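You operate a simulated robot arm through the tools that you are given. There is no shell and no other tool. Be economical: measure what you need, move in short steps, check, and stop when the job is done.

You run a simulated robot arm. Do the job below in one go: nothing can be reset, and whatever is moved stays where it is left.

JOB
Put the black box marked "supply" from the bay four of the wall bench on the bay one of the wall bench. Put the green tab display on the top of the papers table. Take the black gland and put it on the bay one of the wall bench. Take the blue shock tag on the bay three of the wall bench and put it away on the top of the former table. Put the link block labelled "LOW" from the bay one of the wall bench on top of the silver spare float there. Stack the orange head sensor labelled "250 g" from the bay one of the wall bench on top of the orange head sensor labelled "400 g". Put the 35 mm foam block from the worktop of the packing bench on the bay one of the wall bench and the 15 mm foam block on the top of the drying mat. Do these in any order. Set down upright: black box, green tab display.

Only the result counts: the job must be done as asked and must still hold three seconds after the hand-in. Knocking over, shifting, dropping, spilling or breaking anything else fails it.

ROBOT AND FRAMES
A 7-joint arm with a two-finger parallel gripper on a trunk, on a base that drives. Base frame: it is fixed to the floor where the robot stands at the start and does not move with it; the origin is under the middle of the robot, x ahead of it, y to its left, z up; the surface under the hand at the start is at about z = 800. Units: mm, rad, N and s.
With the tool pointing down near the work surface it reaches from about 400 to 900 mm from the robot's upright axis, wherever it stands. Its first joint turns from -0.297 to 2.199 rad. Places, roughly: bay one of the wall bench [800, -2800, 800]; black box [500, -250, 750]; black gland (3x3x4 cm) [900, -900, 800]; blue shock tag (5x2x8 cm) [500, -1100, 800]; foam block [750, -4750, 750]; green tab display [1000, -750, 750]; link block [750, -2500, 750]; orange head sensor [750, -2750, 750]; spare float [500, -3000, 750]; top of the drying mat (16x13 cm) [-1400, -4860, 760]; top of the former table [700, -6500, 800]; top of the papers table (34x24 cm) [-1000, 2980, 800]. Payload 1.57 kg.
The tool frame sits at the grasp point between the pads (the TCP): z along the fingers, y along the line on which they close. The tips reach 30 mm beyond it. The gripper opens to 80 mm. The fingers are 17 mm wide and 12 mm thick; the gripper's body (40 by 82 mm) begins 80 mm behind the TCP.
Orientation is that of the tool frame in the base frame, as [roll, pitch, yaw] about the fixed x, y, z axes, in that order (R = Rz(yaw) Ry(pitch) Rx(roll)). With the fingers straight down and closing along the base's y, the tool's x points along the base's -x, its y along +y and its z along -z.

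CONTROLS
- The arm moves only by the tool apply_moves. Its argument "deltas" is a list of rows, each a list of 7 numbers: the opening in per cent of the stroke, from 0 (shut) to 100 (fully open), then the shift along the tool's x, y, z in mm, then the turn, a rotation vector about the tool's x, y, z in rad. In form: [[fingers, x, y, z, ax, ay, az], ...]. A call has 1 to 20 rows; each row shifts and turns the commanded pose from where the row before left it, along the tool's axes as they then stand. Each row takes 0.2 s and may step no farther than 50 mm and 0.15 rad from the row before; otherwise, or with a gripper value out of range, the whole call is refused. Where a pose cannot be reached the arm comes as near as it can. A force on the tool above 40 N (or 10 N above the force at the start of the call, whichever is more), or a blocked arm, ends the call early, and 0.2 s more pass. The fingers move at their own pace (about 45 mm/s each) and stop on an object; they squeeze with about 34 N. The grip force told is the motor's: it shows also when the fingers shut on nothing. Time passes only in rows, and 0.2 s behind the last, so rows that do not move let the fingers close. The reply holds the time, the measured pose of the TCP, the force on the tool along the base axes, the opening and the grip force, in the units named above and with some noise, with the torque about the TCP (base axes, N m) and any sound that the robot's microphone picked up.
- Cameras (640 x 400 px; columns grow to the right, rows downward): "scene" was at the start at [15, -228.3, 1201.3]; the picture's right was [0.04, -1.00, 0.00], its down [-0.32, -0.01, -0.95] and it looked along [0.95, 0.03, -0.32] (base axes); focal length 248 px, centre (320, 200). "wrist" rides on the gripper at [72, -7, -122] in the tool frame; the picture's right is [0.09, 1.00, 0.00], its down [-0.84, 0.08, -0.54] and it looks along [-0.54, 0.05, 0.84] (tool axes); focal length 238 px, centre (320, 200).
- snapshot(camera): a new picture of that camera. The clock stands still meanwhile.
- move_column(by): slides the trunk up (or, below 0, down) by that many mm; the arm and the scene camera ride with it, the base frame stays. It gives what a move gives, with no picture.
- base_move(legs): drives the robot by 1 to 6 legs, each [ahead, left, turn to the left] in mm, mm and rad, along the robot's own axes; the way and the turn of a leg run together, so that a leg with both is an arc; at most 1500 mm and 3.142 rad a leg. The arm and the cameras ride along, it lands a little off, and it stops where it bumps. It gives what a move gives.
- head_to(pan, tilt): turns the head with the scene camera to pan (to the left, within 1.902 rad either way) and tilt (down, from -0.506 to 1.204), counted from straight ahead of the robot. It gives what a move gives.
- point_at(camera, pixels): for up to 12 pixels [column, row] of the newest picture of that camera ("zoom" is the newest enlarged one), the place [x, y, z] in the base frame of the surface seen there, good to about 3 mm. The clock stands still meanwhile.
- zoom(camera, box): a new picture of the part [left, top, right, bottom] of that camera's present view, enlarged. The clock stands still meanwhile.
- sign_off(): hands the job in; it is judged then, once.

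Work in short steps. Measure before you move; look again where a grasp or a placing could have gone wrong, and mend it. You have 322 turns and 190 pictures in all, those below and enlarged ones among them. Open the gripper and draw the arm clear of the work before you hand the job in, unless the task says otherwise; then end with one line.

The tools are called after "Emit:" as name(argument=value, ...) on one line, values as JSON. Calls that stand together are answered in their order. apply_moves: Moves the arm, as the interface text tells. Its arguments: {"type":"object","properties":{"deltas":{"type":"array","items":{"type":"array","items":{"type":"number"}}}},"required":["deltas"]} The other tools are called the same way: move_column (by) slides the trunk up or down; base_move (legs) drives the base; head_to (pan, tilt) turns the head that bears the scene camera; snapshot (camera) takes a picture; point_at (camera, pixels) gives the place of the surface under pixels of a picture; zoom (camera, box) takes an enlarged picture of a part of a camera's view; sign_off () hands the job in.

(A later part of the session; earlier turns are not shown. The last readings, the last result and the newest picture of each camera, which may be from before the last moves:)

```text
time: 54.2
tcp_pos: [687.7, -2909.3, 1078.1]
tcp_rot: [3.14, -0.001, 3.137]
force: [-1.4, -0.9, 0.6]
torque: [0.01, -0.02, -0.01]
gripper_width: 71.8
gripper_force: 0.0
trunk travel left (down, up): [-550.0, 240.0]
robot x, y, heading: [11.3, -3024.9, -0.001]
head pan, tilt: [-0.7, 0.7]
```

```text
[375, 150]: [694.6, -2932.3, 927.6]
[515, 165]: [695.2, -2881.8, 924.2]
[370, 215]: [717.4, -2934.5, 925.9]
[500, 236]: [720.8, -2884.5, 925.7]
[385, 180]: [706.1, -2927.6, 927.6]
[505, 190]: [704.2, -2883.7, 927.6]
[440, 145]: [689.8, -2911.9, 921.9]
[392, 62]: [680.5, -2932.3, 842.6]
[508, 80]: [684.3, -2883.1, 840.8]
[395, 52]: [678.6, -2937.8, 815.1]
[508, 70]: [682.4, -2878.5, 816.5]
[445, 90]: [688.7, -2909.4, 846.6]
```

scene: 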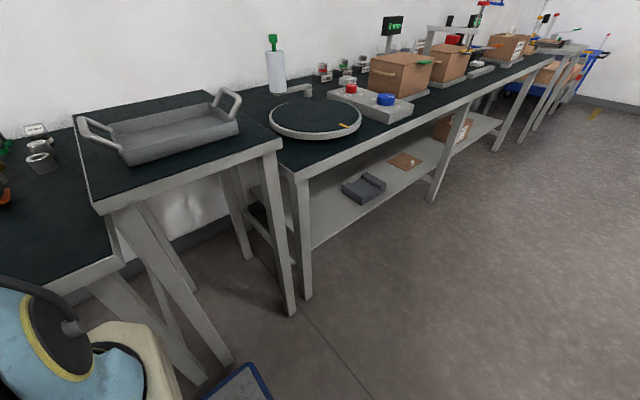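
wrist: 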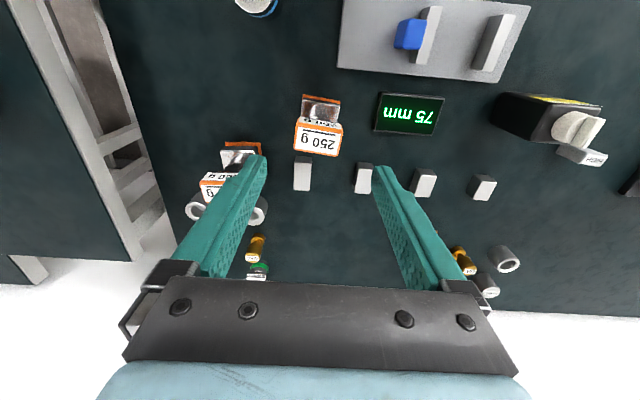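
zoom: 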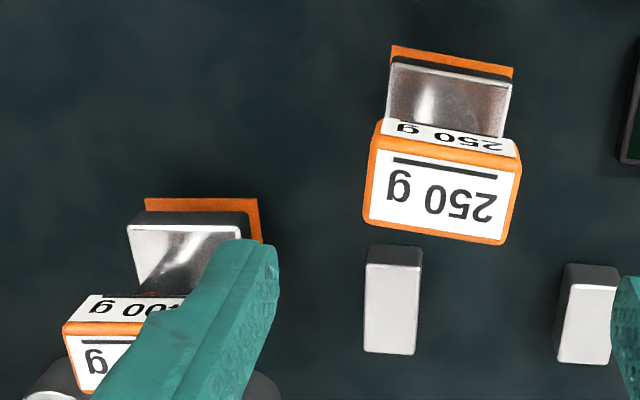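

Head: y −2934…−2880, x≈689–722, top 927. I centre at (706,-2907.5), descend to z 912 and close on the head.

Emit:
apply_moves(deltas=[[100, -18, 1.5, 0, 0, 0, 0], [100, 0, 0, 45, 0, 0, 0], [100, 0, 0, 45, 0, 0, 0], [100, 0, 0, 30, 0, 0, 0], [100, 0, 0, 0, 0, 0, 0]])

Emit:
snapshot(camera="wrist")

```text
time: 55.4
tcp_pos: [703.6, -2907.9, 957.2]
tcp_rot: [-3.141, 0.0, 3.139]
force: [-0.1, 0.7, 0.1]
torque: [-0.01, 0.01, 0.01]
gripper_width: 80.0
gripper_force: 0.2
trunk travel left (down, up): [-550.0, 240.0]
robot x, y, heading: [11.4, -3027.5, -0.003]
head pan, tilt: [-0.7, 0.7]
```

```text
152 pictures are left
```

wrist: 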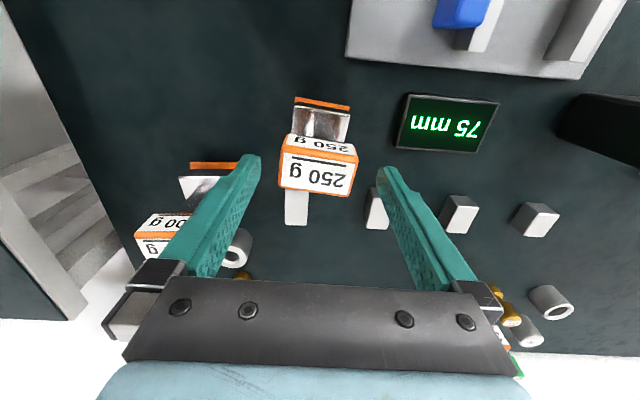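

Well centred. I go down 45 mm and close.

Emit:
apply_moves(deltas=[[100, -2, 0, 25, 0, 0, 0], [100, 0, 0, 20, 0, 0, 0], [65, 0, 0, 0, 0, 0, 0], [30, 0, 0, 0, 0, 0, 0], [30, 0, 0, 0, 0, 0, 0], [30, 0, 0, 0, 0, 0, 0]])

Emit:
apply_moves(deltas=[[30, 0, 0, -10, 0, 0, 0], [30, 0, 0, -40, 0, 0, 0], [30, 0, 0, -40, 0, 0, 0], [30, 0, 0, -40, 0, 0, 0], [30, 0, 0, -40, 0, 0, 0], [30, 0, 0, 0, 0, 0, 0]])

Emit:
snapshot(camera="wrist")

```text
time: 56.8
tcp_pos: [705.3, -2907.3, 912.5]
tcp_rot: [3.141, -0.001, 3.139]
force: [-0.4, -0.6, 0.2]
torque: [0.0, 0.01, 0.02]
gripper_width: 56.9
gripper_force: 33.8
trunk travel left (down, up): [-550.0, 240.0]
robot x, y, heading: [16.5, -3026.8, 0.002]
head pan, tilt: [-0.7, 0.7]
```

```text
time: 58.2
tcp_pos: [705.2, -2908.6, 1081.4]
tcp_rot: [3.141, 0.0, 3.139]
force: [-0.6, 0.3, -2.5]
torque: [0.0, 0.0, 0.0]
gripper_width: 57.1
gripper_force: 33.1
trunk travel left (down, up): [-550.0, 240.0]
robot x, y, heading: [15.7, -3025.3, -0.003]
head pan, tilt: [-0.7, 0.7]
```

```text
151 pictures are left
```

wrist: 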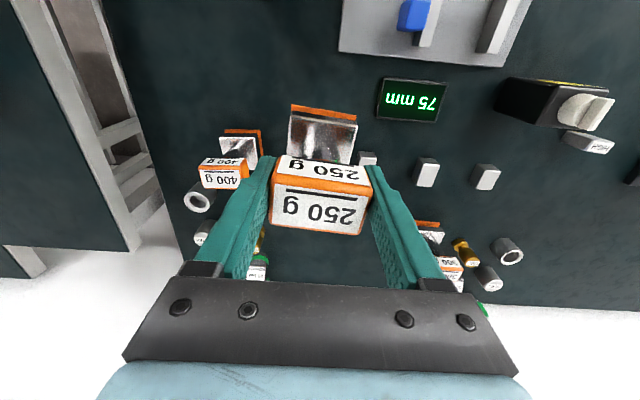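

Held. The 400 g head is visible at (223,172); I measure its top and the held sensor's foot.

Emit:
zoom(camera="wrist", box=[180, 95, 380, 220])

```text
3.20 times, centred on (280, 158) of wrist
```

zoom: 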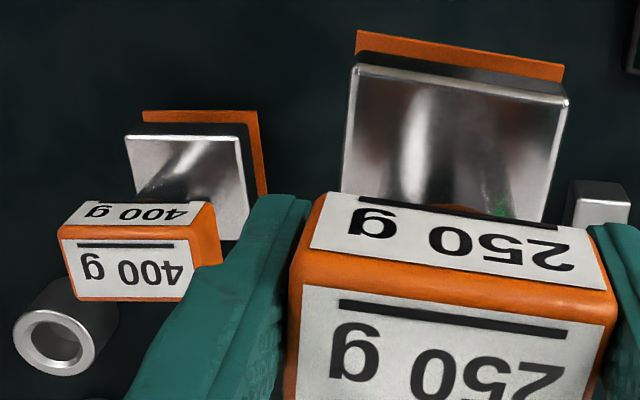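

Emit:
point_at(camera="zoom", pixels=[[66, 236], [185, 240], [78, 294], [186, 295], [130, 265], [85, 208], [190, 210], [365, 42], [555, 75], [145, 116], [252, 118], [262, 180]])

```text
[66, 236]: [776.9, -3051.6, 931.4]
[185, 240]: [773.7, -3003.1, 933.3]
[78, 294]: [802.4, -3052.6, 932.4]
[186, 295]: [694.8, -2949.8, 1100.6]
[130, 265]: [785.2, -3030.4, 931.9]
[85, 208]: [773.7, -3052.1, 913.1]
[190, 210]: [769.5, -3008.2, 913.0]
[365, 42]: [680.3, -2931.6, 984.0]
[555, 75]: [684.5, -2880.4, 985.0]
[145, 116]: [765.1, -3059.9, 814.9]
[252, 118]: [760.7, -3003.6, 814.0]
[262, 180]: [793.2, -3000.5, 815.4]
```

The 400 g sensor is centred at about (788.5,-3029), top 932, yawed ≈ +0.08. I carry the 250 g over it with the foot ~50 mm above and match the yaw.

Emit:
apply_moves(deltas=[[30, 0, 0, -15, 0, 0, 0], [30, -20, -30, 0, 0, 0, 0], [30, -20, -30, 0, 0, 0, 0], [30, -20, -30, 0, 0, 0, 0], [30, -23, -30, 0, 0, 0, 0], [30, 0, 0, 0, 0, 0, -0.08], [30, 0, 0, 0, 0, 0, 0], [30, 0, 0, 0, 0, 0, 0]])

Emit:
snapshot(camera="wrist")

Emit:
head_to(pan=0.1, tilt=0.35)

Emit:
snapshot(camera="scene")

```text
time: 60.0
tcp_pos: [790.9, -3025.3, 1095.9]
tcp_rot: [-3.141, 0.002, -3.065]
force: [-0.2, 0.6, -2.1]
torque: [0.01, 0.0, 0.0]
gripper_width: 56.5
gripper_force: 34.3
trunk travel left (down, up): [-550.0, 240.0]
robot x, y, heading: [16.7, -3026.4, -0.004]
head pan, tilt: [-0.7, 0.7]
```

```text
149 pictures are left
```

wrist: 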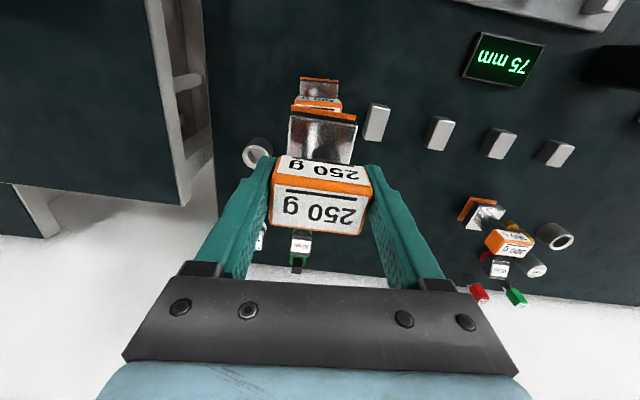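

```text
time: 61.1
tcp_pos: [790.9, -3025.0, 1097.5]
tcp_rot: [-3.141, 0.0, -3.065]
force: [0.6, 0.4, -2.8]
torque: [0.0, 0.01, -0.01]
gripper_width: 57.1
gripper_force: 34.4
trunk travel left (down, up): [-550.0, 240.0]
robot x, y, heading: [13.0, -3027.2, -0.005]
head pan, tilt: [0.099, 0.351]
```

```text
148 pictures are left
```

scene: 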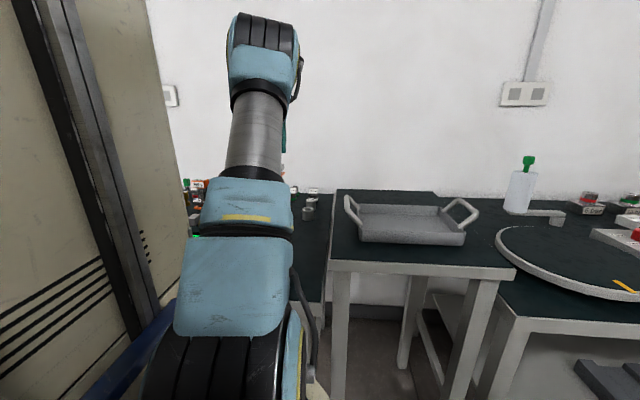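

I zoom to check the alignment of the held foot over the 400 g head.

Emit:
zoom(camera="wrist", box=[260, 60, 388, 140])

Emit:
point_at(camera="wrist", pixels=[[293, 107], [354, 119], [301, 101], [339, 108], [301, 80], [338, 83], [297, 97], [341, 103]])

```text
5.00 times, centred on (324, 100) of wrist
```

zoom: 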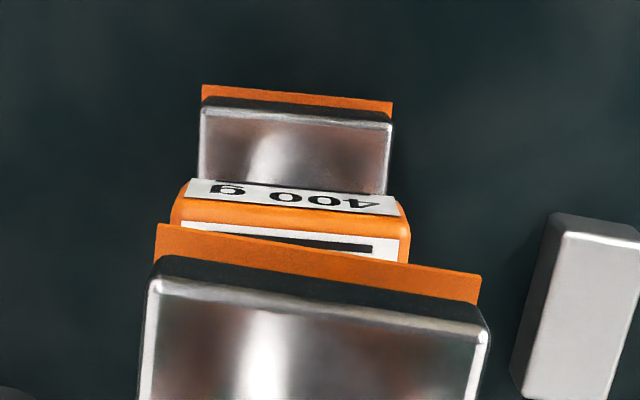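

```text
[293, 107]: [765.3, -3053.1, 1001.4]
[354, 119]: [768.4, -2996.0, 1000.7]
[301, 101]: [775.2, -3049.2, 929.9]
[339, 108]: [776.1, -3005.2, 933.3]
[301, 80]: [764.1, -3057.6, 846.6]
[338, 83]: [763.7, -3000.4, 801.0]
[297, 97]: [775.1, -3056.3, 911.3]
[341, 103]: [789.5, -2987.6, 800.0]
```

The hand is at y −3025 and x 791; the head centre is (788.5,-3029). I correct by (−2.4, −4.2) and go down to ~8 mm above contact.

Emit:
apply_moves(deltas=[[30, 2, -4.2, 0, 0, 0, 0], [30, 0, 0, 25, 0, 0, 0], [30, 0, 0, 17, 0, 0, 0], [30, 0, 0, 0, 0, 0, 0]])

Emit:
zoom(camera="wrist", box=[260, 60, 388, 140])

```text
time: 62.1
tcp_pos: [788.7, -3030.3, 1055.6]
tcp_rot: [-3.141, 0.0, -3.067]
force: [0.2, 0.5, -2.6]
torque: [-0.03, -0.01, -0.02]
gripper_width: 56.6
gripper_force: 33.7
trunk travel left (down, up): [-550.0, 240.0]
robot x, y, heading: [13.4, -3026.7, -0.001]
head pan, tilt: [0.099, 0.351]
```

```text
5.00 times, centred on (324, 100) of wrist
```

zoom: 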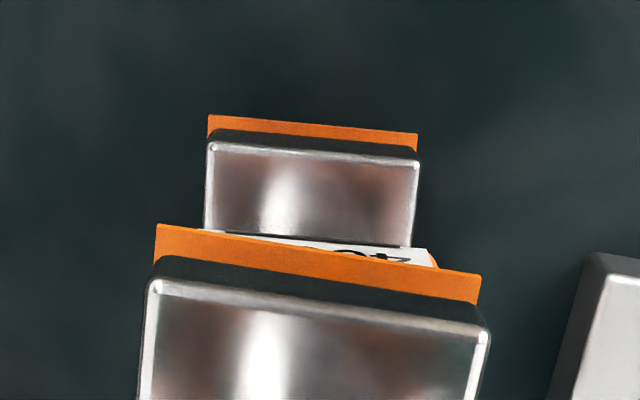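

Aligned. I descend in 2 mm, then 1 mm steps.

Emit:
apply_moves(deltas=[[30, 0, 0, 3, 0, 0, 0], [30, 0, 0, 3, 0, 0, 0], [30, 0, 0, 2, 0, 0, 0], [30, 0, 0, 0, 0, 0, 0]])

Emit:
apply_moves(deltas=[[30, 0, 0, 1.5, 0, 0, 0], [30, 0, 0, 0, 0, 0, 0]])

Emit:
apply_moves(deltas=[[30, 0, 0, 1.5, 0, 0, 0], [30, 0, 0, 0, 0, 0, 0]])

```text
time: 63.1
tcp_pos: [787.7, -3030.8, 1045.7]
tcp_rot: [3.141, 0.0, -3.065]
force: [-0.1, 0.4, -2.5]
torque: [0.0, 0.01, -0.06]
gripper_width: 56.9
gripper_force: 33.8
trunk travel left (down, up): [-550.0, 240.0]
robot x, y, heading: [15.6, -3025.3, -0.006]
head pan, tilt: [0.099, 0.351]
```

```text
time: 63.7
tcp_pos: [788.3, -3031.8, 1045.2]
tcp_rot: [-3.141, -0.001, -3.065]
force: [1.1, -1.0, -2.3]
torque: [0.02, 0.01, 0.0]
gripper_width: 56.5
gripper_force: 33.8
trunk travel left (down, up): [-550.0, 240.0]
robot x, y, heading: [17.6, -3023.2, -0.003]
head pan, tilt: [0.099, 0.351]
```

```text
time: 64.3
tcp_pos: [788.1, -3031.9, 1042.3]
tcp_rot: [3.141, 0.0, -3.064]
force: [1.0, 0.3, -2.8]
torque: [0.01, 0.02, -0.01]
gripper_width: 56.7
gripper_force: 34.1
trunk travel left (down, up): [-550.0, 240.0]
robot x, y, heading: [15.5, -3027.7, -0.003]
head pan, tilt: [0.099, 0.351]
```

Emit:
apply_moves(deltas=[[30, 0, 0, 1, 0, 0, 0], [30, 0, 0, 0, 0, 0, 0]])

Emit:
apply_moves(deltas=[[30, 0, 0, 1, 0, 0, 0], [30, 0, 0, 0, 0, 0, 0]])

Emit:
apply_moves(deltas=[[30, 0, 0, 1, 0, 0, 0], [30, 0, 0, 0, 0, 0, 0]])

```text
time: 64.9
tcp_pos: [787.6, -3031.1, 1043.1]
tcp_rot: [-3.141, -0.001, -3.065]
force: [-0.7, -0.3, 1.0]
torque: [0.01, 0.07, -0.03]
gripper_width: 56.1
gripper_force: 33.9
trunk travel left (down, up): [-550.0, 240.0]
robot x, y, heading: [12.0, -3026.7, -0.003]
head pan, tilt: [0.099, 0.351]
```

```text
time: 65.5
tcp_pos: [786.3, -3032.1, 1042.9]
tcp_rot: [3.14, 0.002, -3.065]
force: [-0.1, -1.2, 13.3]
torque: [-0.24, 0.14, -0.07]
gripper_width: 56.3
gripper_force: 33.7
trunk travel left (down, up): [-550.0, 240.0]
robot x, y, heading: [9.4, -3025.8, -0.005]
head pan, tilt: [0.099, 0.351]
```

```text
time: 66.1
tcp_pos: [786.8, -3032.4, 1041.8]
tcp_rot: [-3.141, 0.003, -3.065]
force: [-0.9, -0.4, 24.4]
torque: [-0.17, -0.1, -0.23]
gripper_width: 56.5
gripper_force: 33.5
trunk travel left (down, up): [-550.0, 240.0]
robot x, y, heading: [15.1, -3022.7, -0.004]
head pan, tilt: [0.099, 0.351]
```

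Contact confirmed. I relieve ~2 mm, open gently and rise.

Emit:
apply_moves(deltas=[[30, 0, 0, -2, 0, 0, 0], [74, 0, 0, 0, 0, 0, 0], [80, 0, 0, 0, 0, 0, 0], [90, 0, 0, 0, 0, 0, 0], [90, 0, 0, -20, 0, 0, 0], [90, 0, 0, -40, 0, 0, 0], [90, 0, 0, -40, 0, 0, 0], [90, 0, 0, 0, 0, 0, 0]])

Emit:
snapshot(camera="wrist")

```text
time: 67.9
tcp_pos: [785.1, -3033.3, 1143.2]
tcp_rot: [3.14, 0.001, -3.066]
force: [0.1, 0.2, 1.4]
torque: [-0.01, -0.02, -0.02]
gripper_width: 72.2
gripper_force: 0.1
trunk travel left (down, up): [-550.0, 240.0]
robot x, y, heading: [13.6, -3024.2, -0.002]
head pan, tilt: [0.099, 0.351]
```

```text
145 pictures are left
```

wrist: 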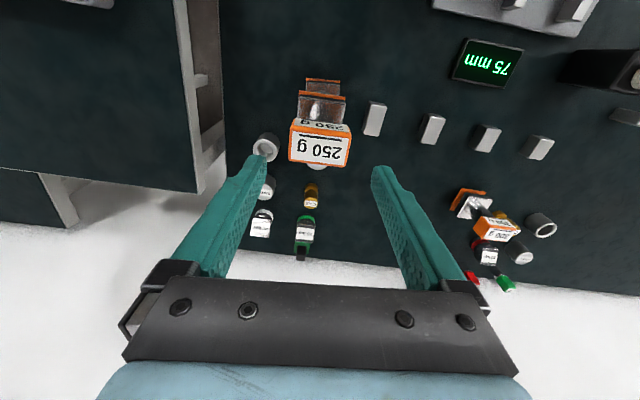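

The 250 g stands on the 400 g. Now to the foam blocks: I draw the arm back, back the base off and drive right along the aisle to y≈-4500.

Emit:
apply_moves(deltas=[[90, 0, 0, 0, 0, 0, 0.077], [90, 45, 0, -10, 0, 0, 0], [90, 45, 0, 0, 0, 0, 0], [90, 45, 0, 0, 0, 0, 0], [90, 45, 0, 0, 0, 0, 0], [90, 45, 0, 0, 0, 0, 0], [90, 0, 0, 0, 0, 0, 0]])

Emit:
head_to(pan=-1.4, tilt=0.45)

Emit:
snapshot(camera="scene")

```text
time: 69.5
tcp_pos: [564.5, -3032.0, 1148.2]
tcp_rot: [-3.141, 0.001, 3.14]
force: [0.3, 0.0, -0.7]
torque: [0.03, -0.01, -0.02]
gripper_width: 72.0
gripper_force: 0.0
trunk travel left (down, up): [-550.0, 240.0]
robot x, y, heading: [13.1, -3022.2, -0.002]
head pan, tilt: [0.099, 0.351]
```

```text
time: 71.1
tcp_pos: [564.6, -3031.7, 1150.6]
tcp_rot: [3.141, 0.0, 3.14]
force: [-0.4, 0.0, -0.3]
torque: [0.02, 0.0, -0.05]
gripper_width: 72.0
gripper_force: 0.0
trunk travel left (down, up): [-550.0, 240.0]
robot x, y, heading: [10.7, -3027.9, -0.001]
head pan, tilt: [-1.4, 0.45]
```

```text
144 pictures are left
```

scene: 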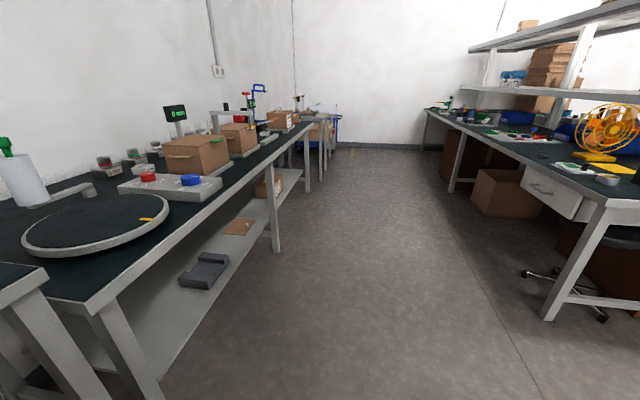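

I measure the right-hand table edge and heights of the packing-bench items.

Emit:
point_at(camera="scene", pixels=[[548, 315], [612, 200], [450, 190], [265, 140], [305, 100], [340, 145], [175, 110], [225, 110], [255, 92], [290, 120], [238, 150], [250, 150]])

Emit:
zoom(camera="scene", box=[140, 70, 360, 208])

Emit:
zoom(camera="scene", box=[400, 70, 640, 220])

```text
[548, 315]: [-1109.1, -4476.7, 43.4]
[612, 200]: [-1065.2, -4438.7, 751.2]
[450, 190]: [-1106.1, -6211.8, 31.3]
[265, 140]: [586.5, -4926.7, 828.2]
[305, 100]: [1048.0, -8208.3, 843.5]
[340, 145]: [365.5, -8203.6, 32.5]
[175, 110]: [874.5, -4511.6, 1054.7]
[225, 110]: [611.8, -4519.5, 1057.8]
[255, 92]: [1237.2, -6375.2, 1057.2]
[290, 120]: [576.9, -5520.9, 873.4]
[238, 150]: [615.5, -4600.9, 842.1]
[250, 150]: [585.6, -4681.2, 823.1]
```

```text
2.90 times, centred on (250, 139) of scene
```

zoom: 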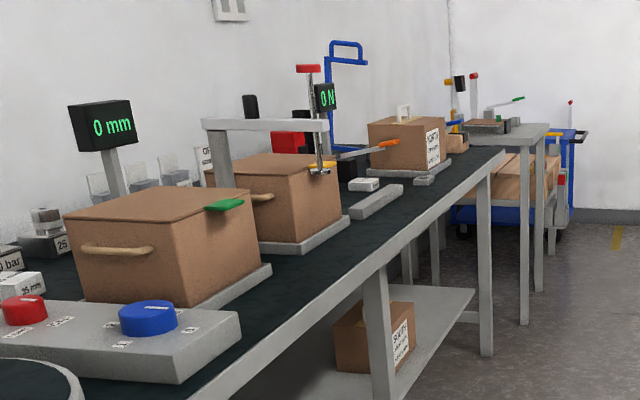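

```text
2.67 times, centred on (520, 145) of scene
```

zoom: 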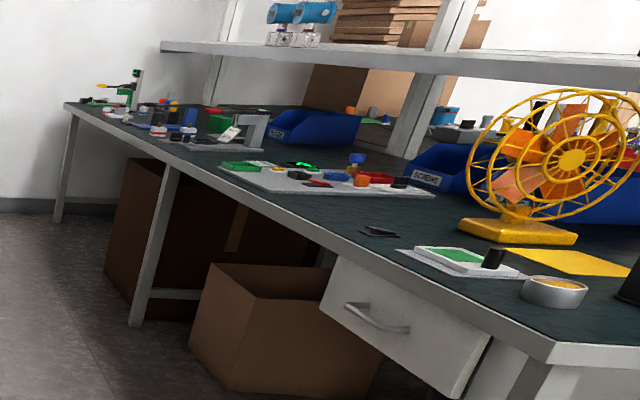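

Aisle is 1.5 m wide. I back off 200 mm and drive right ~1450 mm.

Emit:
base_move(legs=[[-200, 0, 0], [0, -1450, 0]])

Emit:
head_to(pan=-0.35, tilt=0.5)

Emit:
snapshot(camera="scene")

```text
time: 79.5
tcp_pos: [376.4, -4447.6, 1150.0]
tcp_rot: [-3.14, 0.0, -3.109]
force: [-0.1, -0.3, 0.4]
torque: [0.03, 0.03, -0.03]
gripper_width: 71.7
gripper_force: 0.1
trunk travel left (down, up): [-550.0, 240.0]
robot x, y, heading: [-177.4, -4461.0, 0.031]
head pan, tilt: [-1.4, 0.45]
```

```text
time: 80.8
tcp_pos: [376.6, -4447.7, 1149.7]
tcp_rot: [-3.141, -0.001, -3.108]
force: [-0.1, 0.1, -0.2]
torque: [-0.01, 0.02, 0.01]
gripper_width: 71.8
gripper_force: 0.1
trunk travel left (down, up): [-550.0, 240.0]
robot x, y, heading: [-175.5, -4459.4, 0.031]
head pan, tilt: [-0.351, 0.499]
```

```text
141 pictures are left
```

scene: 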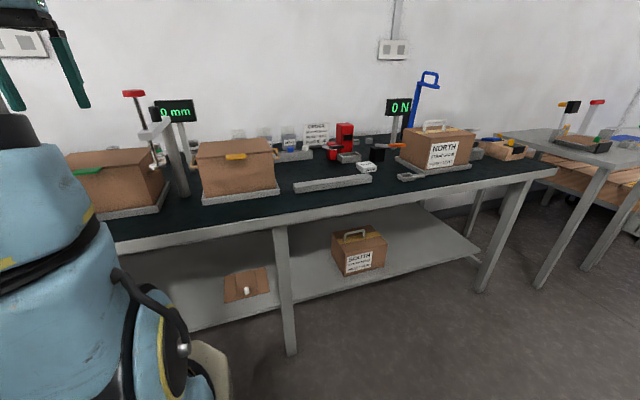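

Emit:
zoom(camera="scene", box=[220, 100, 420, 215])

Emit:
zoom(camera="scene", box=[60, 80, 220, 240])

```text
3.20 times, centred on (320, 158) of scene
```

zoom: 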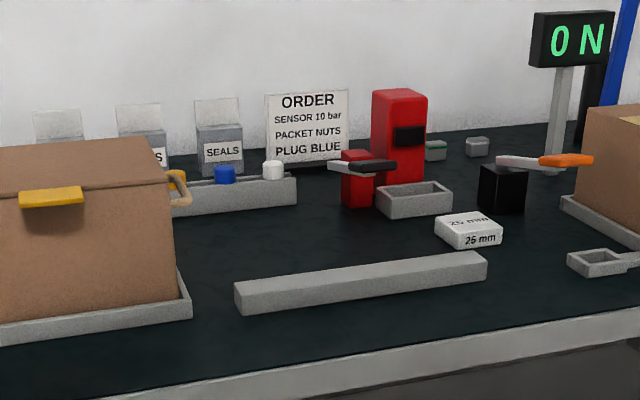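

```text
2.50 times, centred on (140, 160) of scene
```

zoom: 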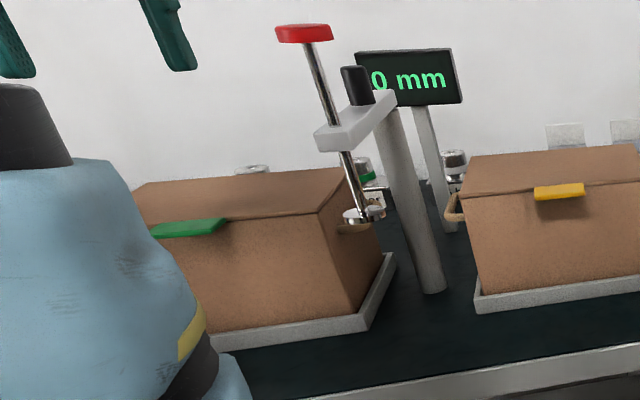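

A "25 mm" block is seen at (466,233 zoom); I need the 35 and 15 mm ones, likely hidden behind boxes. I raise the trunk and look again in both directions.

Emit:
move_column(by=240)

Emit:
head_to(pan=-0.3, tilt=0.65)

Emit:
snapshot(camera="scene")

Emit:
snapshot(camera="wrist")

```text
time: 83.3
tcp_pos: [376.7, -4447.7, 1390.2]
tcp_rot: [3.141, -0.001, -3.11]
force: [0.4, -0.4, -0.8]
torque: [0.01, 0.0, 0.01]
gripper_width: 72.1
gripper_force: 0.1
trunk travel left (down, up): [-790.0, 0.0]
robot x, y, heading: [-175.1, -4462.2, 0.033]
head pan, tilt: [-0.351, 0.499]
```

```text
time: 84.0
tcp_pos: [376.1, -4447.7, 1389.7]
tcp_rot: [3.141, 0.0, -3.109]
force: [0.2, 0.6, -0.3]
torque: [0.0, 0.0, 0.0]
gripper_width: 71.7
gripper_force: 0.0
trunk travel left (down, up): [-790.0, 0.0]
robot x, y, heading: [-175.8, -4457.2, 0.031]
head pan, tilt: [-0.3, 0.649]
```

```text
138 pictures are left
```

scene: 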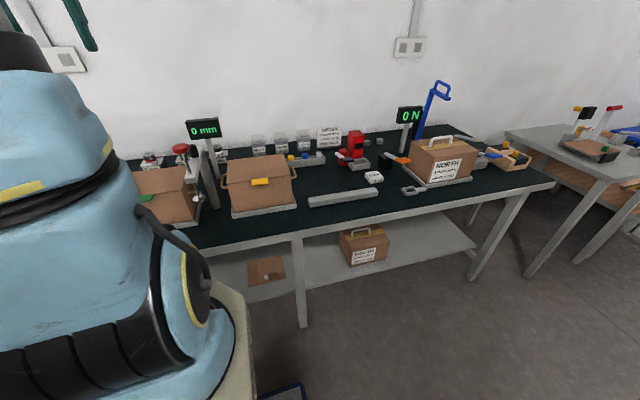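

```text
137 pictures are left
```

wrist: 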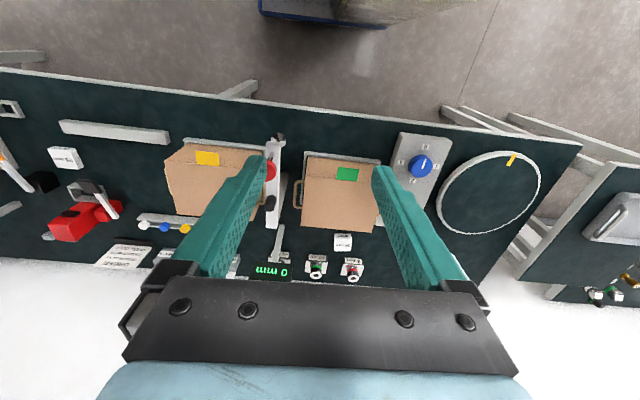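

White block at (343,241) in the wrist view sits behind the left box. I zoom on it, and measure.

Emit:
zoom(camera="wrist", box=[240, 180, 440, 305])

Emit:
point_at(camera="wrist", pixels=[[343, 241], [343, 233], [64, 158], [340, 200], [375, 160], [353, 265], [316, 262], [279, 240], [215, 180]])

Emit:
head_to(pan=-0.95, tilt=0.5)

Emit:
snapshot(camera="scene")

```text
3.20 times, centred on (340, 242) of wrist
```

zoom: 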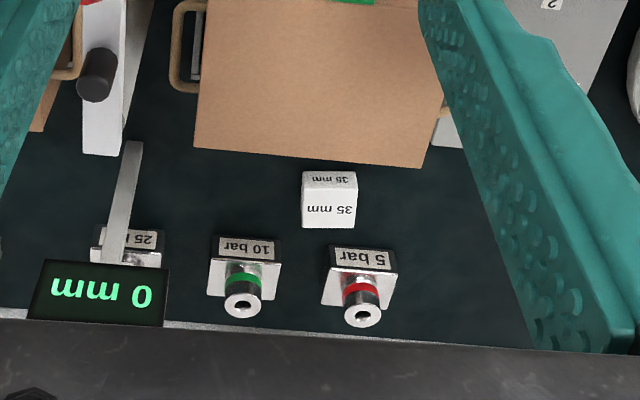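

```text
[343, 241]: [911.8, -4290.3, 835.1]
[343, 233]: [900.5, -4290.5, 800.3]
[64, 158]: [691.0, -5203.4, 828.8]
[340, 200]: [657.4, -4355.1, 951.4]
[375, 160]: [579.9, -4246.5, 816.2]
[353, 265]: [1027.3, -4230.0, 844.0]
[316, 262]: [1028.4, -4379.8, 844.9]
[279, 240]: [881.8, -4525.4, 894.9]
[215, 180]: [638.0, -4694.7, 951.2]
```

```text
time: 85.0
tcp_pos: [376.3, -4448.2, 1390.5]
tcp_rot: [-3.14, -0.001, -3.109]
force: [-0.8, -0.7, 0.3]
torque: [0.0, 0.0, 0.02]
gripper_width: 71.9
gripper_force: 0.1
trunk travel left (down, up): [-790.0, 0.0]
robot x, y, heading: [-174.9, -4462.1, 0.031]
head pan, tilt: [-0.949, 0.499]
```

```text
135 pictures are left
```

scene: 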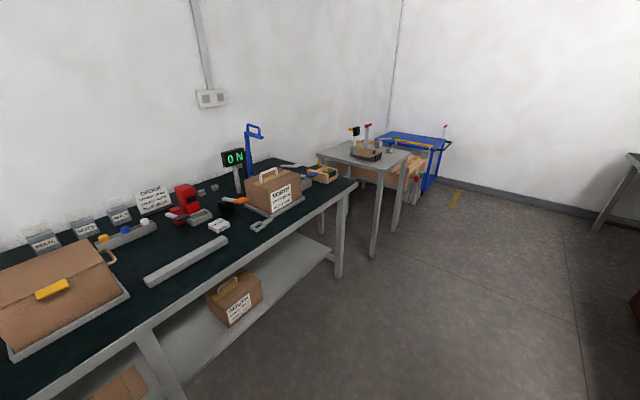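

The 35 mm block is at (911,-4290), top 835, behind the left box (top 951). With the arm at z 1390 I drive ahead 240 and left 120 and rotate back to heading 0, then reach over.

Emit:
base_move(legs=[[0, 0, -0.031], [240, 120, 0]])

Emit:
apply_moves(deltas=[[100, -45, 0, 0, 0, 0, 0], [100, -45, 0, 0, 0, 0, 0], [100, -45, 0, 0, 0, 0, 0], [100, -45, 0, 0, 0, 0, 0], [100, -45, 0, 0, 0, 0, 0], [100, 0, 0, 0, 0, 0, 0]])

Emit:
snapshot(camera="wrist")

```text
time: 87.3
tcp_pos: [615.4, -4349.6, 1389.0]
tcp_rot: [3.14, -0.001, 3.137]
force: [0.2, -0.5, 0.3]
torque: [-0.02, -0.01, 0.01]
gripper_width: 71.7
gripper_force: 0.0
trunk travel left (down, up): [-790.0, 0.0]
robot x, y, heading: [65.7, -4343.4, -0.005]
head pan, tilt: [-0.949, 0.499]
```

```text
time: 88.7
tcp_pos: [845.0, -4351.0, 1388.4]
tcp_rot: [3.141, -0.002, 3.139]
force: [1.6, -0.4, -0.8]
torque: [0.02, 0.04, 0.0]
gripper_width: 80.0
gripper_force: 0.1
trunk travel left (down, up): [-790.0, 0.0]
robot x, y, heading: [67.6, -4342.6, -0.006]
head pan, tilt: [-0.949, 0.499]
```

```text
134 pictures are left
```

wrist: 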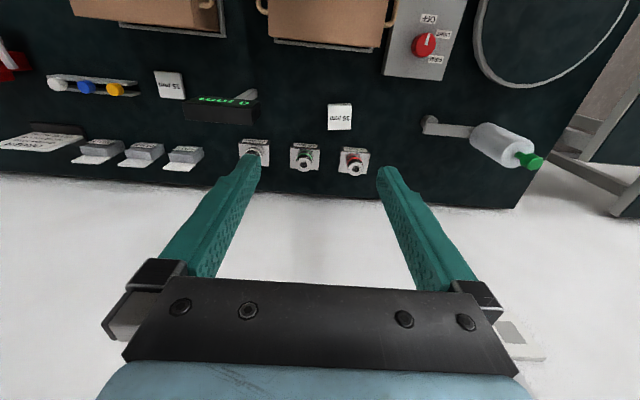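

Another white block shows at (170,85). I zoom on both and measure.

Emit:
zoom(camera="wrist", box=[140, 50, 380, 200])

Emit:
point_at(camera="wrist", pixels=[[329, 105], [351, 105], [329, 129], [350, 129], [340, 117], [170, 88], [158, 74], [184, 96], [303, 155], [352, 160], [320, 45]])

```text
2.67 times, centred on (260, 125) of wrist
```

zoom: 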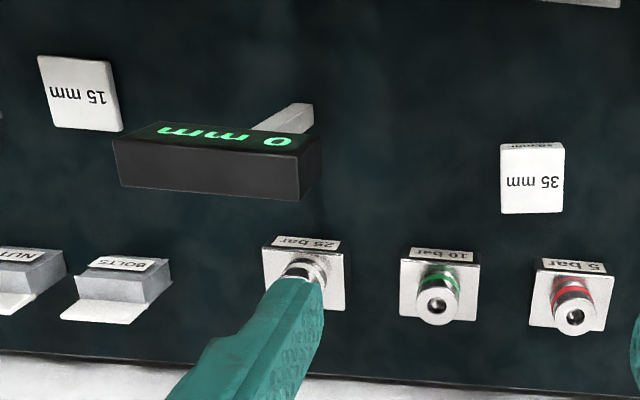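

```text
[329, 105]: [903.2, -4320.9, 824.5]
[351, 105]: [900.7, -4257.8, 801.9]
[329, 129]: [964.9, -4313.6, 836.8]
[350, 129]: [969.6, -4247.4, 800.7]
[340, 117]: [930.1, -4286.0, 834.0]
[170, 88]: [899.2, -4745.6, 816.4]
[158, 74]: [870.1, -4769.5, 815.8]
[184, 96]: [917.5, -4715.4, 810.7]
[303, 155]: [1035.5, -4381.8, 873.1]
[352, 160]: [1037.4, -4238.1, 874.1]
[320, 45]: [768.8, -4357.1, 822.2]
```

Found both: "35 mm" at (930,-4286), "15 mm" at (893,-4743). I get precise corners on the enlarged picture.

Emit:
point_at(camera="zoom", pixels=[[504, 153], [560, 152], [504, 210], [559, 210], [532, 180], [532, 146], [42, 60], [106, 66], [58, 124], [118, 127], [80, 92]])

```text
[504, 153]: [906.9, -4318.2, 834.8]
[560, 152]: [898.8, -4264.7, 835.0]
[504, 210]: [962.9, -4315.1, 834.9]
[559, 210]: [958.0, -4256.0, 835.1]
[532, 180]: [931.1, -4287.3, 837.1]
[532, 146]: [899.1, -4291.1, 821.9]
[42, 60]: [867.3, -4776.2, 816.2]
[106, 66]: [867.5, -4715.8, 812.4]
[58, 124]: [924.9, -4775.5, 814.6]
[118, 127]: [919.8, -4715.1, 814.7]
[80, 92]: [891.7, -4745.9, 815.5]
```

The 35 mm block is centred at (931.5,-4288), 60×60, yaw ≈ +0.1. I drive ahead 25 mm, lower the trunk 240 mm and move over it.

Emit:
base_move(legs=[[25, 0, 0]])

Emit:
move_column(by=-240)

Emit:
apply_moves(deltas=[[100, -20, 30, 0, 0, 0, 0], [100, -40, 30, 0, 0, 0, 0], [100, 0, 0, 45, 0, 0, -0.1], [100, 0, 0, 45, 0, 0, 0], [100, 0, 0, 0, 0, 0, 0]])

Emit:
snapshot(camera="wrist")

```text
time: 89.5
tcp_pos: [856.5, -4350.1, 1388.5]
tcp_rot: [-3.141, -0.001, -3.14]
force: [0.0, 0.2, 0.2]
torque: [0.01, -0.02, -0.04]
gripper_width: 80.2
gripper_force: 0.1
trunk travel left (down, up): [-790.0, 0.0]
robot x, y, heading: [76.6, -4346.5, 0.002]
head pan, tilt: [-0.949, 0.499]
stopped in leg 1: the robot was blocked; the commanded pose is now the measured one
```

```text
time: 92.0
tcp_pos: [854.2, -4349.1, 1148.9]
tcp_rot: [-3.141, -0.003, -3.14]
force: [-0.2, -0.2, -0.4]
torque: [0.0, 0.03, -0.03]
gripper_width: 80.0
gripper_force: 0.0
trunk travel left (down, up): [-550.0, 240.0]
robot x, y, heading: [77.4, -4343.8, -0.005]
head pan, tilt: [-0.949, 0.499]
```

```text
time: 93.2
tcp_pos: [876.8, -4304.6, 1039.8]
tcp_rot: [-3.14, -0.002, -3.041]
force: [-0.4, 0.3, 0.6]
torque: [0.0, -0.02, 0.02]
gripper_width: 80.1
gripper_force: 0.1
out of reach, approached as far as the arm can: row 1, 2
trunk travel left (down, up): [-550.0, 240.0]
robot x, y, heading: [78.3, -4344.3, -0.002]
head pan, tilt: [-0.949, 0.499]
```

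```text
132 pictures are left
```

wrist: 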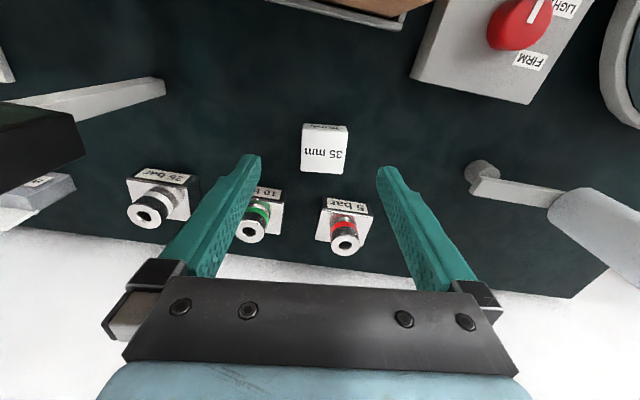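

Reach was limited at height; lower it should get farther. I step down and forward toward (931,-4288).

Emit:
apply_moves(deltas=[[100, 0, 0, 45, 0, 0, 0], [100, 0, 0, 30, 0, 0, 0], [100, 0, 0, 0, 0, 0, 0]])

```text
time: 94.0
tcp_pos: [878.0, -4302.5, 965.5]
tcp_rot: [-3.14, -0.004, -3.042]
force: [0.1, -0.8, 0.2]
torque: [-0.02, 0.01, -0.01]
gripper_width: 80.2
gripper_force: 0.0
trunk travel left (down, up): [-550.0, 240.0]
robot x, y, heading: [77.6, -4346.3, -0.002]
head pan, tilt: [-0.949, 0.499]
```

Emit:
apply_moves(deltas=[[100, -30, 5, 0, 0, 0, 0], [100, -25, 4, 20, 0, 0, 0], [100, 0, 0, 0, 0, 0, 0]])

Emit:
snapshot(camera="wrist")

```text
time: 94.8
tcp_pos: [932.9, -4290.1, 943.9]
tcp_rot: [3.141, -0.003, -3.04]
force: [0.3, 0.1, -1.0]
torque: [0.0, -0.04, -0.02]
gripper_width: 80.0
gripper_force: 0.1
trunk travel left (down, up): [-550.0, 240.0]
robot x, y, heading: [78.8, -4347.5, -0.002]
head pan, tilt: [-0.949, 0.499]
```

```text
131 pictures are left
```

wrist: 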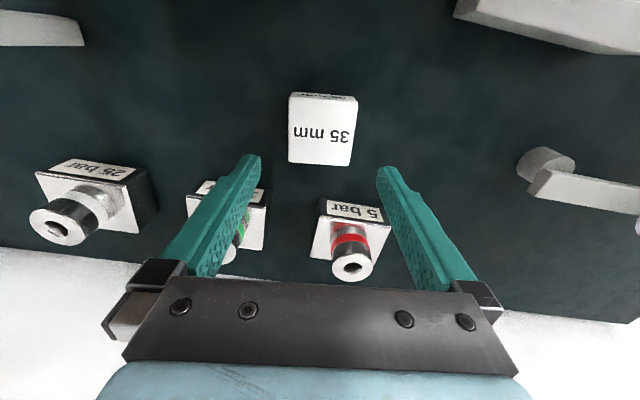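

Aligned. I descend to z≈836 and close.

Emit:
apply_moves(deltas=[[100, 0, 1, 40, 0, 0, 0], [100, 0, 0, 40, 0, 0, 0], [100, 0, 0, 27, 0, 0, 0], [100, 0, 0, 0, 0, 0, 0], [60, 0, 0, 0, 0, 0, 0], [50, 0, 0, 0, 0, 0, 0], [50, 0, 0, 0, 0, 0, 0], [50, 0, 0, 0, 0, 0, 0]])

Emit:
snapshot(camera="wrist")

```text
time: 96.6
tcp_pos: [933.6, -4287.7, 837.7]
tcp_rot: [3.142, -0.004, -3.042]
force: [0.2, 0.1, -1.0]
torque: [0.02, -0.02, 0.0]
gripper_width: 63.3
gripper_force: 34.2
trunk travel left (down, up): [-550.0, 240.0]
robot x, y, heading: [76.3, -4349.0, -0.005]
head pan, tilt: [-0.949, 0.499]
```

```text
130 pictures are left
```

wrist: 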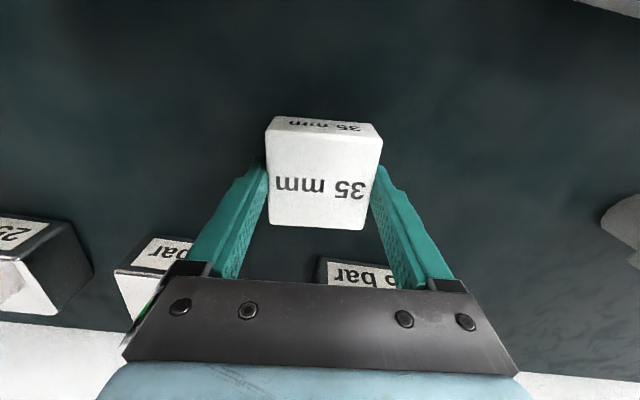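

Held. I lift, drawing back a little while rising to stay within reach, then raise the trunk.

Emit:
apply_moves(deltas=[[50, 0, 0, -20, 0, 0, 0], [50, 0, 0, -40, 0, 0, 0], [50, 0, 0, -40, 0, 0, 0], [50, 15, 0, -40, 0, 0, 0], [50, 20, 0, -40, 0, 0, 0], [50, 20, 0, -30, 0, 0, 0], [50, 0, 0, 0, 0, 0, 0]])

Emit:
move_column(by=240)

Emit:
apply_moves(deltas=[[50, 45, 0, 0, 0, 0, 0], [50, 45, 0, 0, 0, 0, 0], [50, 45, 0, 0, 0, 0, 0], [50, 45, 0, 0, 0, 0, 0], [50, 45, 0, 0, 0, 0, 0], [50, 45, 0, 0, 0, 0, 0], [50, 0, 0, 0, 0, 0, 0.1], [50, 0, 0, 0, 0, 0, 0]])

Emit:
snapshot(camera="wrist")

```text
time: 98.2
tcp_pos: [877.2, -4292.6, 1048.0]
tcp_rot: [3.141, -0.002, -3.041]
force: [1.1, 0.0, 0.1]
torque: [0.0, -0.02, 0.03]
gripper_width: 63.3
gripper_force: 33.8
trunk travel left (down, up): [-550.0, 240.0]
robot x, y, heading: [72.8, -4344.5, -0.002]
head pan, tilt: [-0.949, 0.499]
```

```text
time: 100.7
tcp_pos: [879.6, -4291.7, 1286.5]
tcp_rot: [3.141, -0.004, -3.041]
force: [0.4, -0.5, 0.1]
torque: [-0.01, -0.02, 0.0]
gripper_width: 63.3
gripper_force: 34.1
trunk travel left (down, up): [-790.0, 0.0]
robot x, y, heading: [76.2, -4342.6, -0.003]
head pan, tilt: [-0.949, 0.499]
```

```text
time: 102.5
tcp_pos: [608.7, -4319.7, 1289.1]
tcp_rot: [-3.141, -0.003, -3.141]
force: [-0.1, 0.9, -0.7]
torque: [-0.03, -0.01, -0.01]
gripper_width: 63.1
gripper_force: 33.8
trunk travel left (down, up): [-790.0, 0.0]
robot x, y, heading: [79.8, -4347.0, -0.004]
head pan, tilt: [-0.949, 0.499]
```

```text
129 pictures are left
```

wrist: 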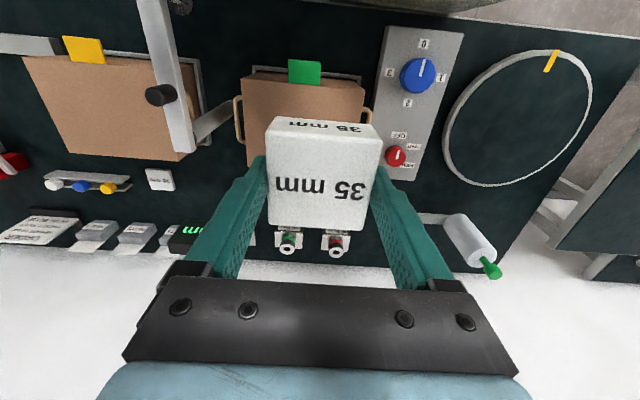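

I back off 65 mm and drive left 1415 mm, to place the foam at the now-free spot (700,-2905) in bay one.

Emit:
base_move(legs=[[-65, 0, 0], [0, 1415, 0]])

Emit:
snapshot(camera="wrist")

```text
time: 110.2
tcp_pos: [540.4, -2899.5, 1289.6]
tcp_rot: [3.141, -0.003, -3.137]
force: [0.4, 0.7, -0.2]
torque: [-0.03, 0.02, 0.01]
gripper_width: 63.3
gripper_force: 33.9
trunk travel left (down, up): [-790.0, 0.0]
robot x, y, heading: [9.9, -2926.5, -0.003]
head pan, tilt: [-0.949, 0.499]
```

```text
128 pictures are left
```

wrist: 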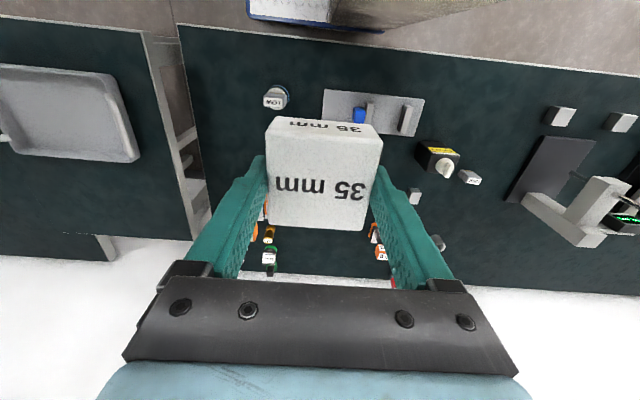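

Everything is in place. I extend to x≈700 and lower the trunk.

Emit:
apply_moves(deltas=[[50, -45, 0, 0, 0, 0, 0], [50, -45, 0, 0, 0, 0, 0], [50, -45, 0, 0, 0, 0, 0], [50, -25, -3, 0, 0, 0, 0], [50, 0, 0, 0, 0, 0, 0]])

Emit:
move_column(by=-240)

Emit:
snapshot(camera="wrist")

```text
time: 111.4
tcp_pos: [700.1, -2902.1, 1287.9]
tcp_rot: [-3.14, -0.004, -3.133]
force: [0.5, 0.7, -0.6]
torque: [-0.01, -0.03, 0.04]
gripper_width: 63.4
gripper_force: 33.5
trunk travel left (down, up): [-790.0, 0.0]
robot x, y, heading: [10.5, -2925.1, -0.002]
head pan, tilt: [-0.949, 0.499]
```

```text
time: 113.9
tcp_pos: [700.5, -2902.9, 1048.0]
tcp_rot: [3.142, -0.005, -3.136]
force: [0.4, 0.3, 0.1]
torque: [-0.01, 0.01, 0.03]
gripper_width: 63.2
gripper_force: 34.1
trunk travel left (down, up): [-550.0, 240.0]
robot x, y, heading: [11.3, -2925.5, -0.001]
head pan, tilt: [-0.949, 0.499]
```

```text
127 pictures are left
```

wrist: 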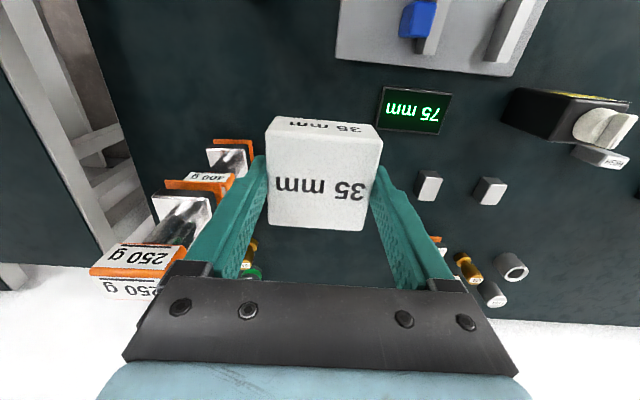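

The stack stands clear. I lower the foam to just above the top.

Emit:
apply_moves(deltas=[[50, 8, 0, 45, 0, 0, 0], [50, 0, 0, 45, 0, 0, 0], [50, 0, 0, 45, 0, 0, 0], [50, 0, 0, 45, 0, 0, 0], [50, 0, 0, 20, 0, 0, 0], [50, 0, 0, 0, 0, 0, 0]])

Emit:
apply_moves(deltas=[[50, 0, 0, 7, 0, 0, 0], [50, 0, 0, 2, 0, 0, 0], [50, 0, 0, 0, 0, 0, 0]])

```text
time: 115.3
tcp_pos: [692.9, -2902.4, 848.0]
tcp_rot: [-3.141, -0.003, -3.133]
force: [0.7, -0.2, 1.0]
torque: [-0.01, 0.01, 0.02]
gripper_width: 63.3
gripper_force: 33.8
trunk travel left (down, up): [-550.0, 240.0]
robot x, y, heading: [10.7, -2929.2, 0.005]
head pan, tilt: [-0.949, 0.499]
```

```text
time: 116.1
tcp_pos: [690.0, -2902.5, 838.6]
tcp_rot: [3.141, -0.004, -3.136]
force: [-0.3, -0.2, -0.2]
torque: [0.02, -0.02, 0.03]
gripper_width: 63.3
gripper_force: 33.8
trunk travel left (down, up): [-550.0, 240.0]
robot x, y, heading: [8.9, -2928.9, 0.001]
head pan, tilt: [-0.949, 0.499]
```

Nearly touching (grasped at 837.7). I go 1 mm more, release, rise and check.

Emit:
apply_moves(deltas=[[50, 0, 0, 1, 0, 0, 0], [85, 0, 0, 0, 0, 0, 0], [98, 0, 0, 0, 0, 0, 0], [98, 0, 0, 0, 0, 0, 0], [98, 0, 0, -30, 0, 0, 0], [98, 0, 0, -45, 0, 0, 0], [98, 0, 0, -45, 0, 0, 0], [98, 0, 0, -45, 0, 0, 0], [98, 0, 0, -45, 0, 0, 0], [98, 0, 0, 0, 0, 0, 0]])

Emit:
snapshot(camera="wrist")

```text
time: 118.3
tcp_pos: [691.2, -2902.9, 1047.9]
tcp_rot: [3.141, -0.003, -3.132]
force: [0.4, -0.5, -0.6]
torque: [-0.02, -0.01, 0.04]
gripper_width: 78.4
gripper_force: 0.1
trunk travel left (down, up): [-550.0, 240.0]
robot x, y, heading: [6.0, -2930.8, 0.001]
head pan, tilt: [-0.949, 0.499]
```

```text
126 pictures are left
```

wrist: 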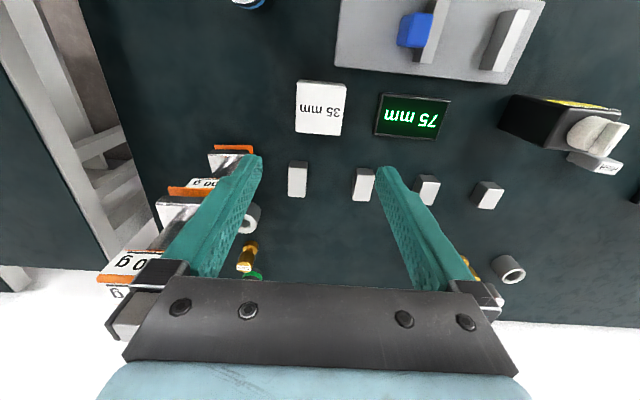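

Foam 35 mm is placed. Now to the gland at (917,-888): I raise the trunk, draw in and drive left ~2000 mm.

Emit:
move_column(by=240)

Emit:
apply_moves(deltas=[[98, 45, 0, 0, 0, 0, 0], [98, 45, 0, 0, 0, 0, 0], [98, 40, 0, 0, 0, 0, 0], [98, 0, 0, 0, 0, 0, 0]])

Emit:
base_move(legs=[[0, 1000, 0], [0, 1000, 0]])

Emit:
snapshot(camera="wrist")

```text
time: 120.8
tcp_pos: [690.5, -2902.4, 1288.9]
tcp_rot: [-3.14, -0.003, -3.135]
force: [-0.1, 0.3, -0.3]
torque: [0.01, -0.03, 0.01]
gripper_width: 78.6
gripper_force: 0.1
trunk travel left (down, up): [-790.0, 0.0]
robot x, y, heading: [8.7, -2929.8, 0.003]
head pan, tilt: [-0.949, 0.499]
```

```text
time: 121.8
tcp_pos: [560.2, -2904.5, 1288.1]
tcp_rot: [-3.14, -0.003, -3.136]
force: [0.2, 0.1, -0.7]
torque: [0.02, -0.02, 0.04]
gripper_width: 78.6
gripper_force: 0.1
trunk travel left (down, up): [-790.0, 0.0]
robot x, y, heading: [7.0, -2930.1, 0.001]
head pan, tilt: [-0.949, 0.499]
```

```text
time: 131.8
tcp_pos: [526.1, -878.7, 1289.5]
tcp_rot: [3.141, -0.005, -3.112]
force: [0.4, 0.8, -0.3]
torque: [0.0, -0.03, 0.0]
gripper_width: 78.2
gripper_force: 0.0
trunk travel left (down, up): [-790.0, 0.0]
robot x, y, heading: [-24.1, -916.0, 0.026]
head pan, tilt: [-0.949, 0.499]
```

```text
125 pictures are left
```

wrist: 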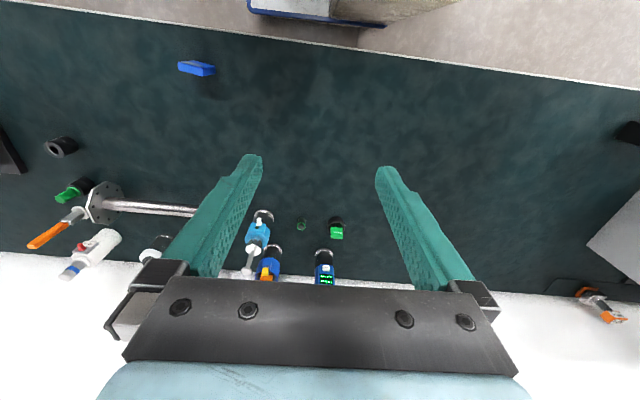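

The gland shows at (302,224) beside the green tab at (337,230). I square the heading and drive ahead 95 mm, then zoom.

Emit:
base_move(legs=[[0, 0, -0.026], [95, 0, 0]])

Emit:
apply_moves(deltas=[[98, -45, 0, 0, 0, 0, 0], [98, -45, 0, 0, 0, 0, 0], [98, -45, 0, 0, 0, 0, 0], [98, -45, 0, 0, 0, 0, 0], [98, 0, 0, 0, 0, 0, 0]])

Emit:
snapshot(camera="wrist")

Emit:
zoom(camera="wrist", box=[200, 80, 400, 205])

```text
time: 133.5
tcp_pos: [619.0, -892.0, 1287.9]
tcp_rot: [-3.14, -0.005, -3.138]
force: [-0.7, 0.1, -0.2]
torque: [0.02, 0.0, 0.01]
gripper_width: 78.5
gripper_force: 0.0
trunk travel left (down, up): [-790.0, 0.0]
robot x, y, heading: [64.6, -915.1, 0.002]
head pan, tilt: [-0.949, 0.499]
stopped in leg 2: the robot was blocked; the commanded pose is now the measured one
```

```text
time: 134.7
tcp_pos: [800.9, -891.6, 1289.2]
tcp_rot: [-3.14, -0.005, -3.138]
force: [0.5, -0.3, 0.0]
torque: [-0.04, 0.0, 0.03]
gripper_width: 78.4
gripper_force: 0.2
trunk travel left (down, up): [-790.0, 0.0]
robot x, y, heading: [65.5, -915.9, 0.003]
head pan, tilt: [-0.949, 0.499]
```

```text
124 pictures are left
```

wrist: 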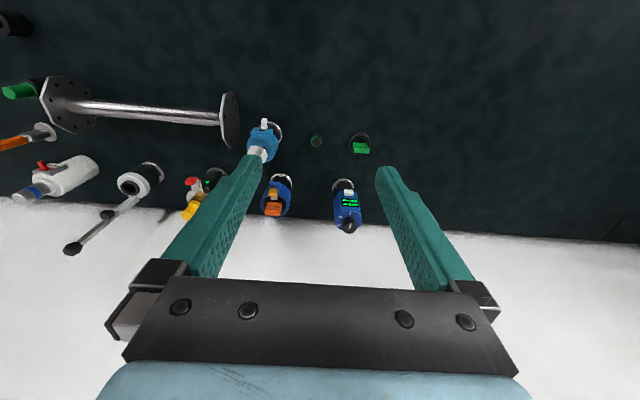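

```text
3.20 times, centred on (300, 142) of wrist
```

zoom: 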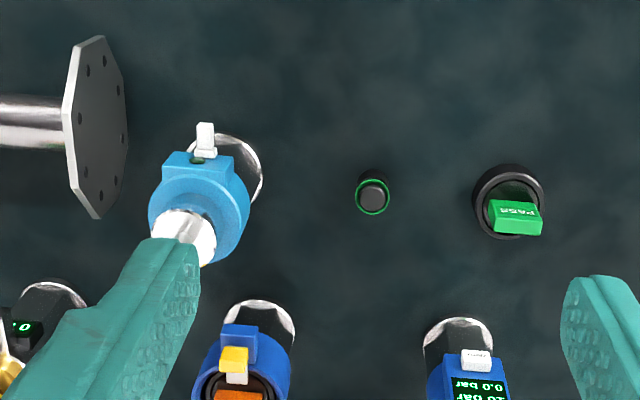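

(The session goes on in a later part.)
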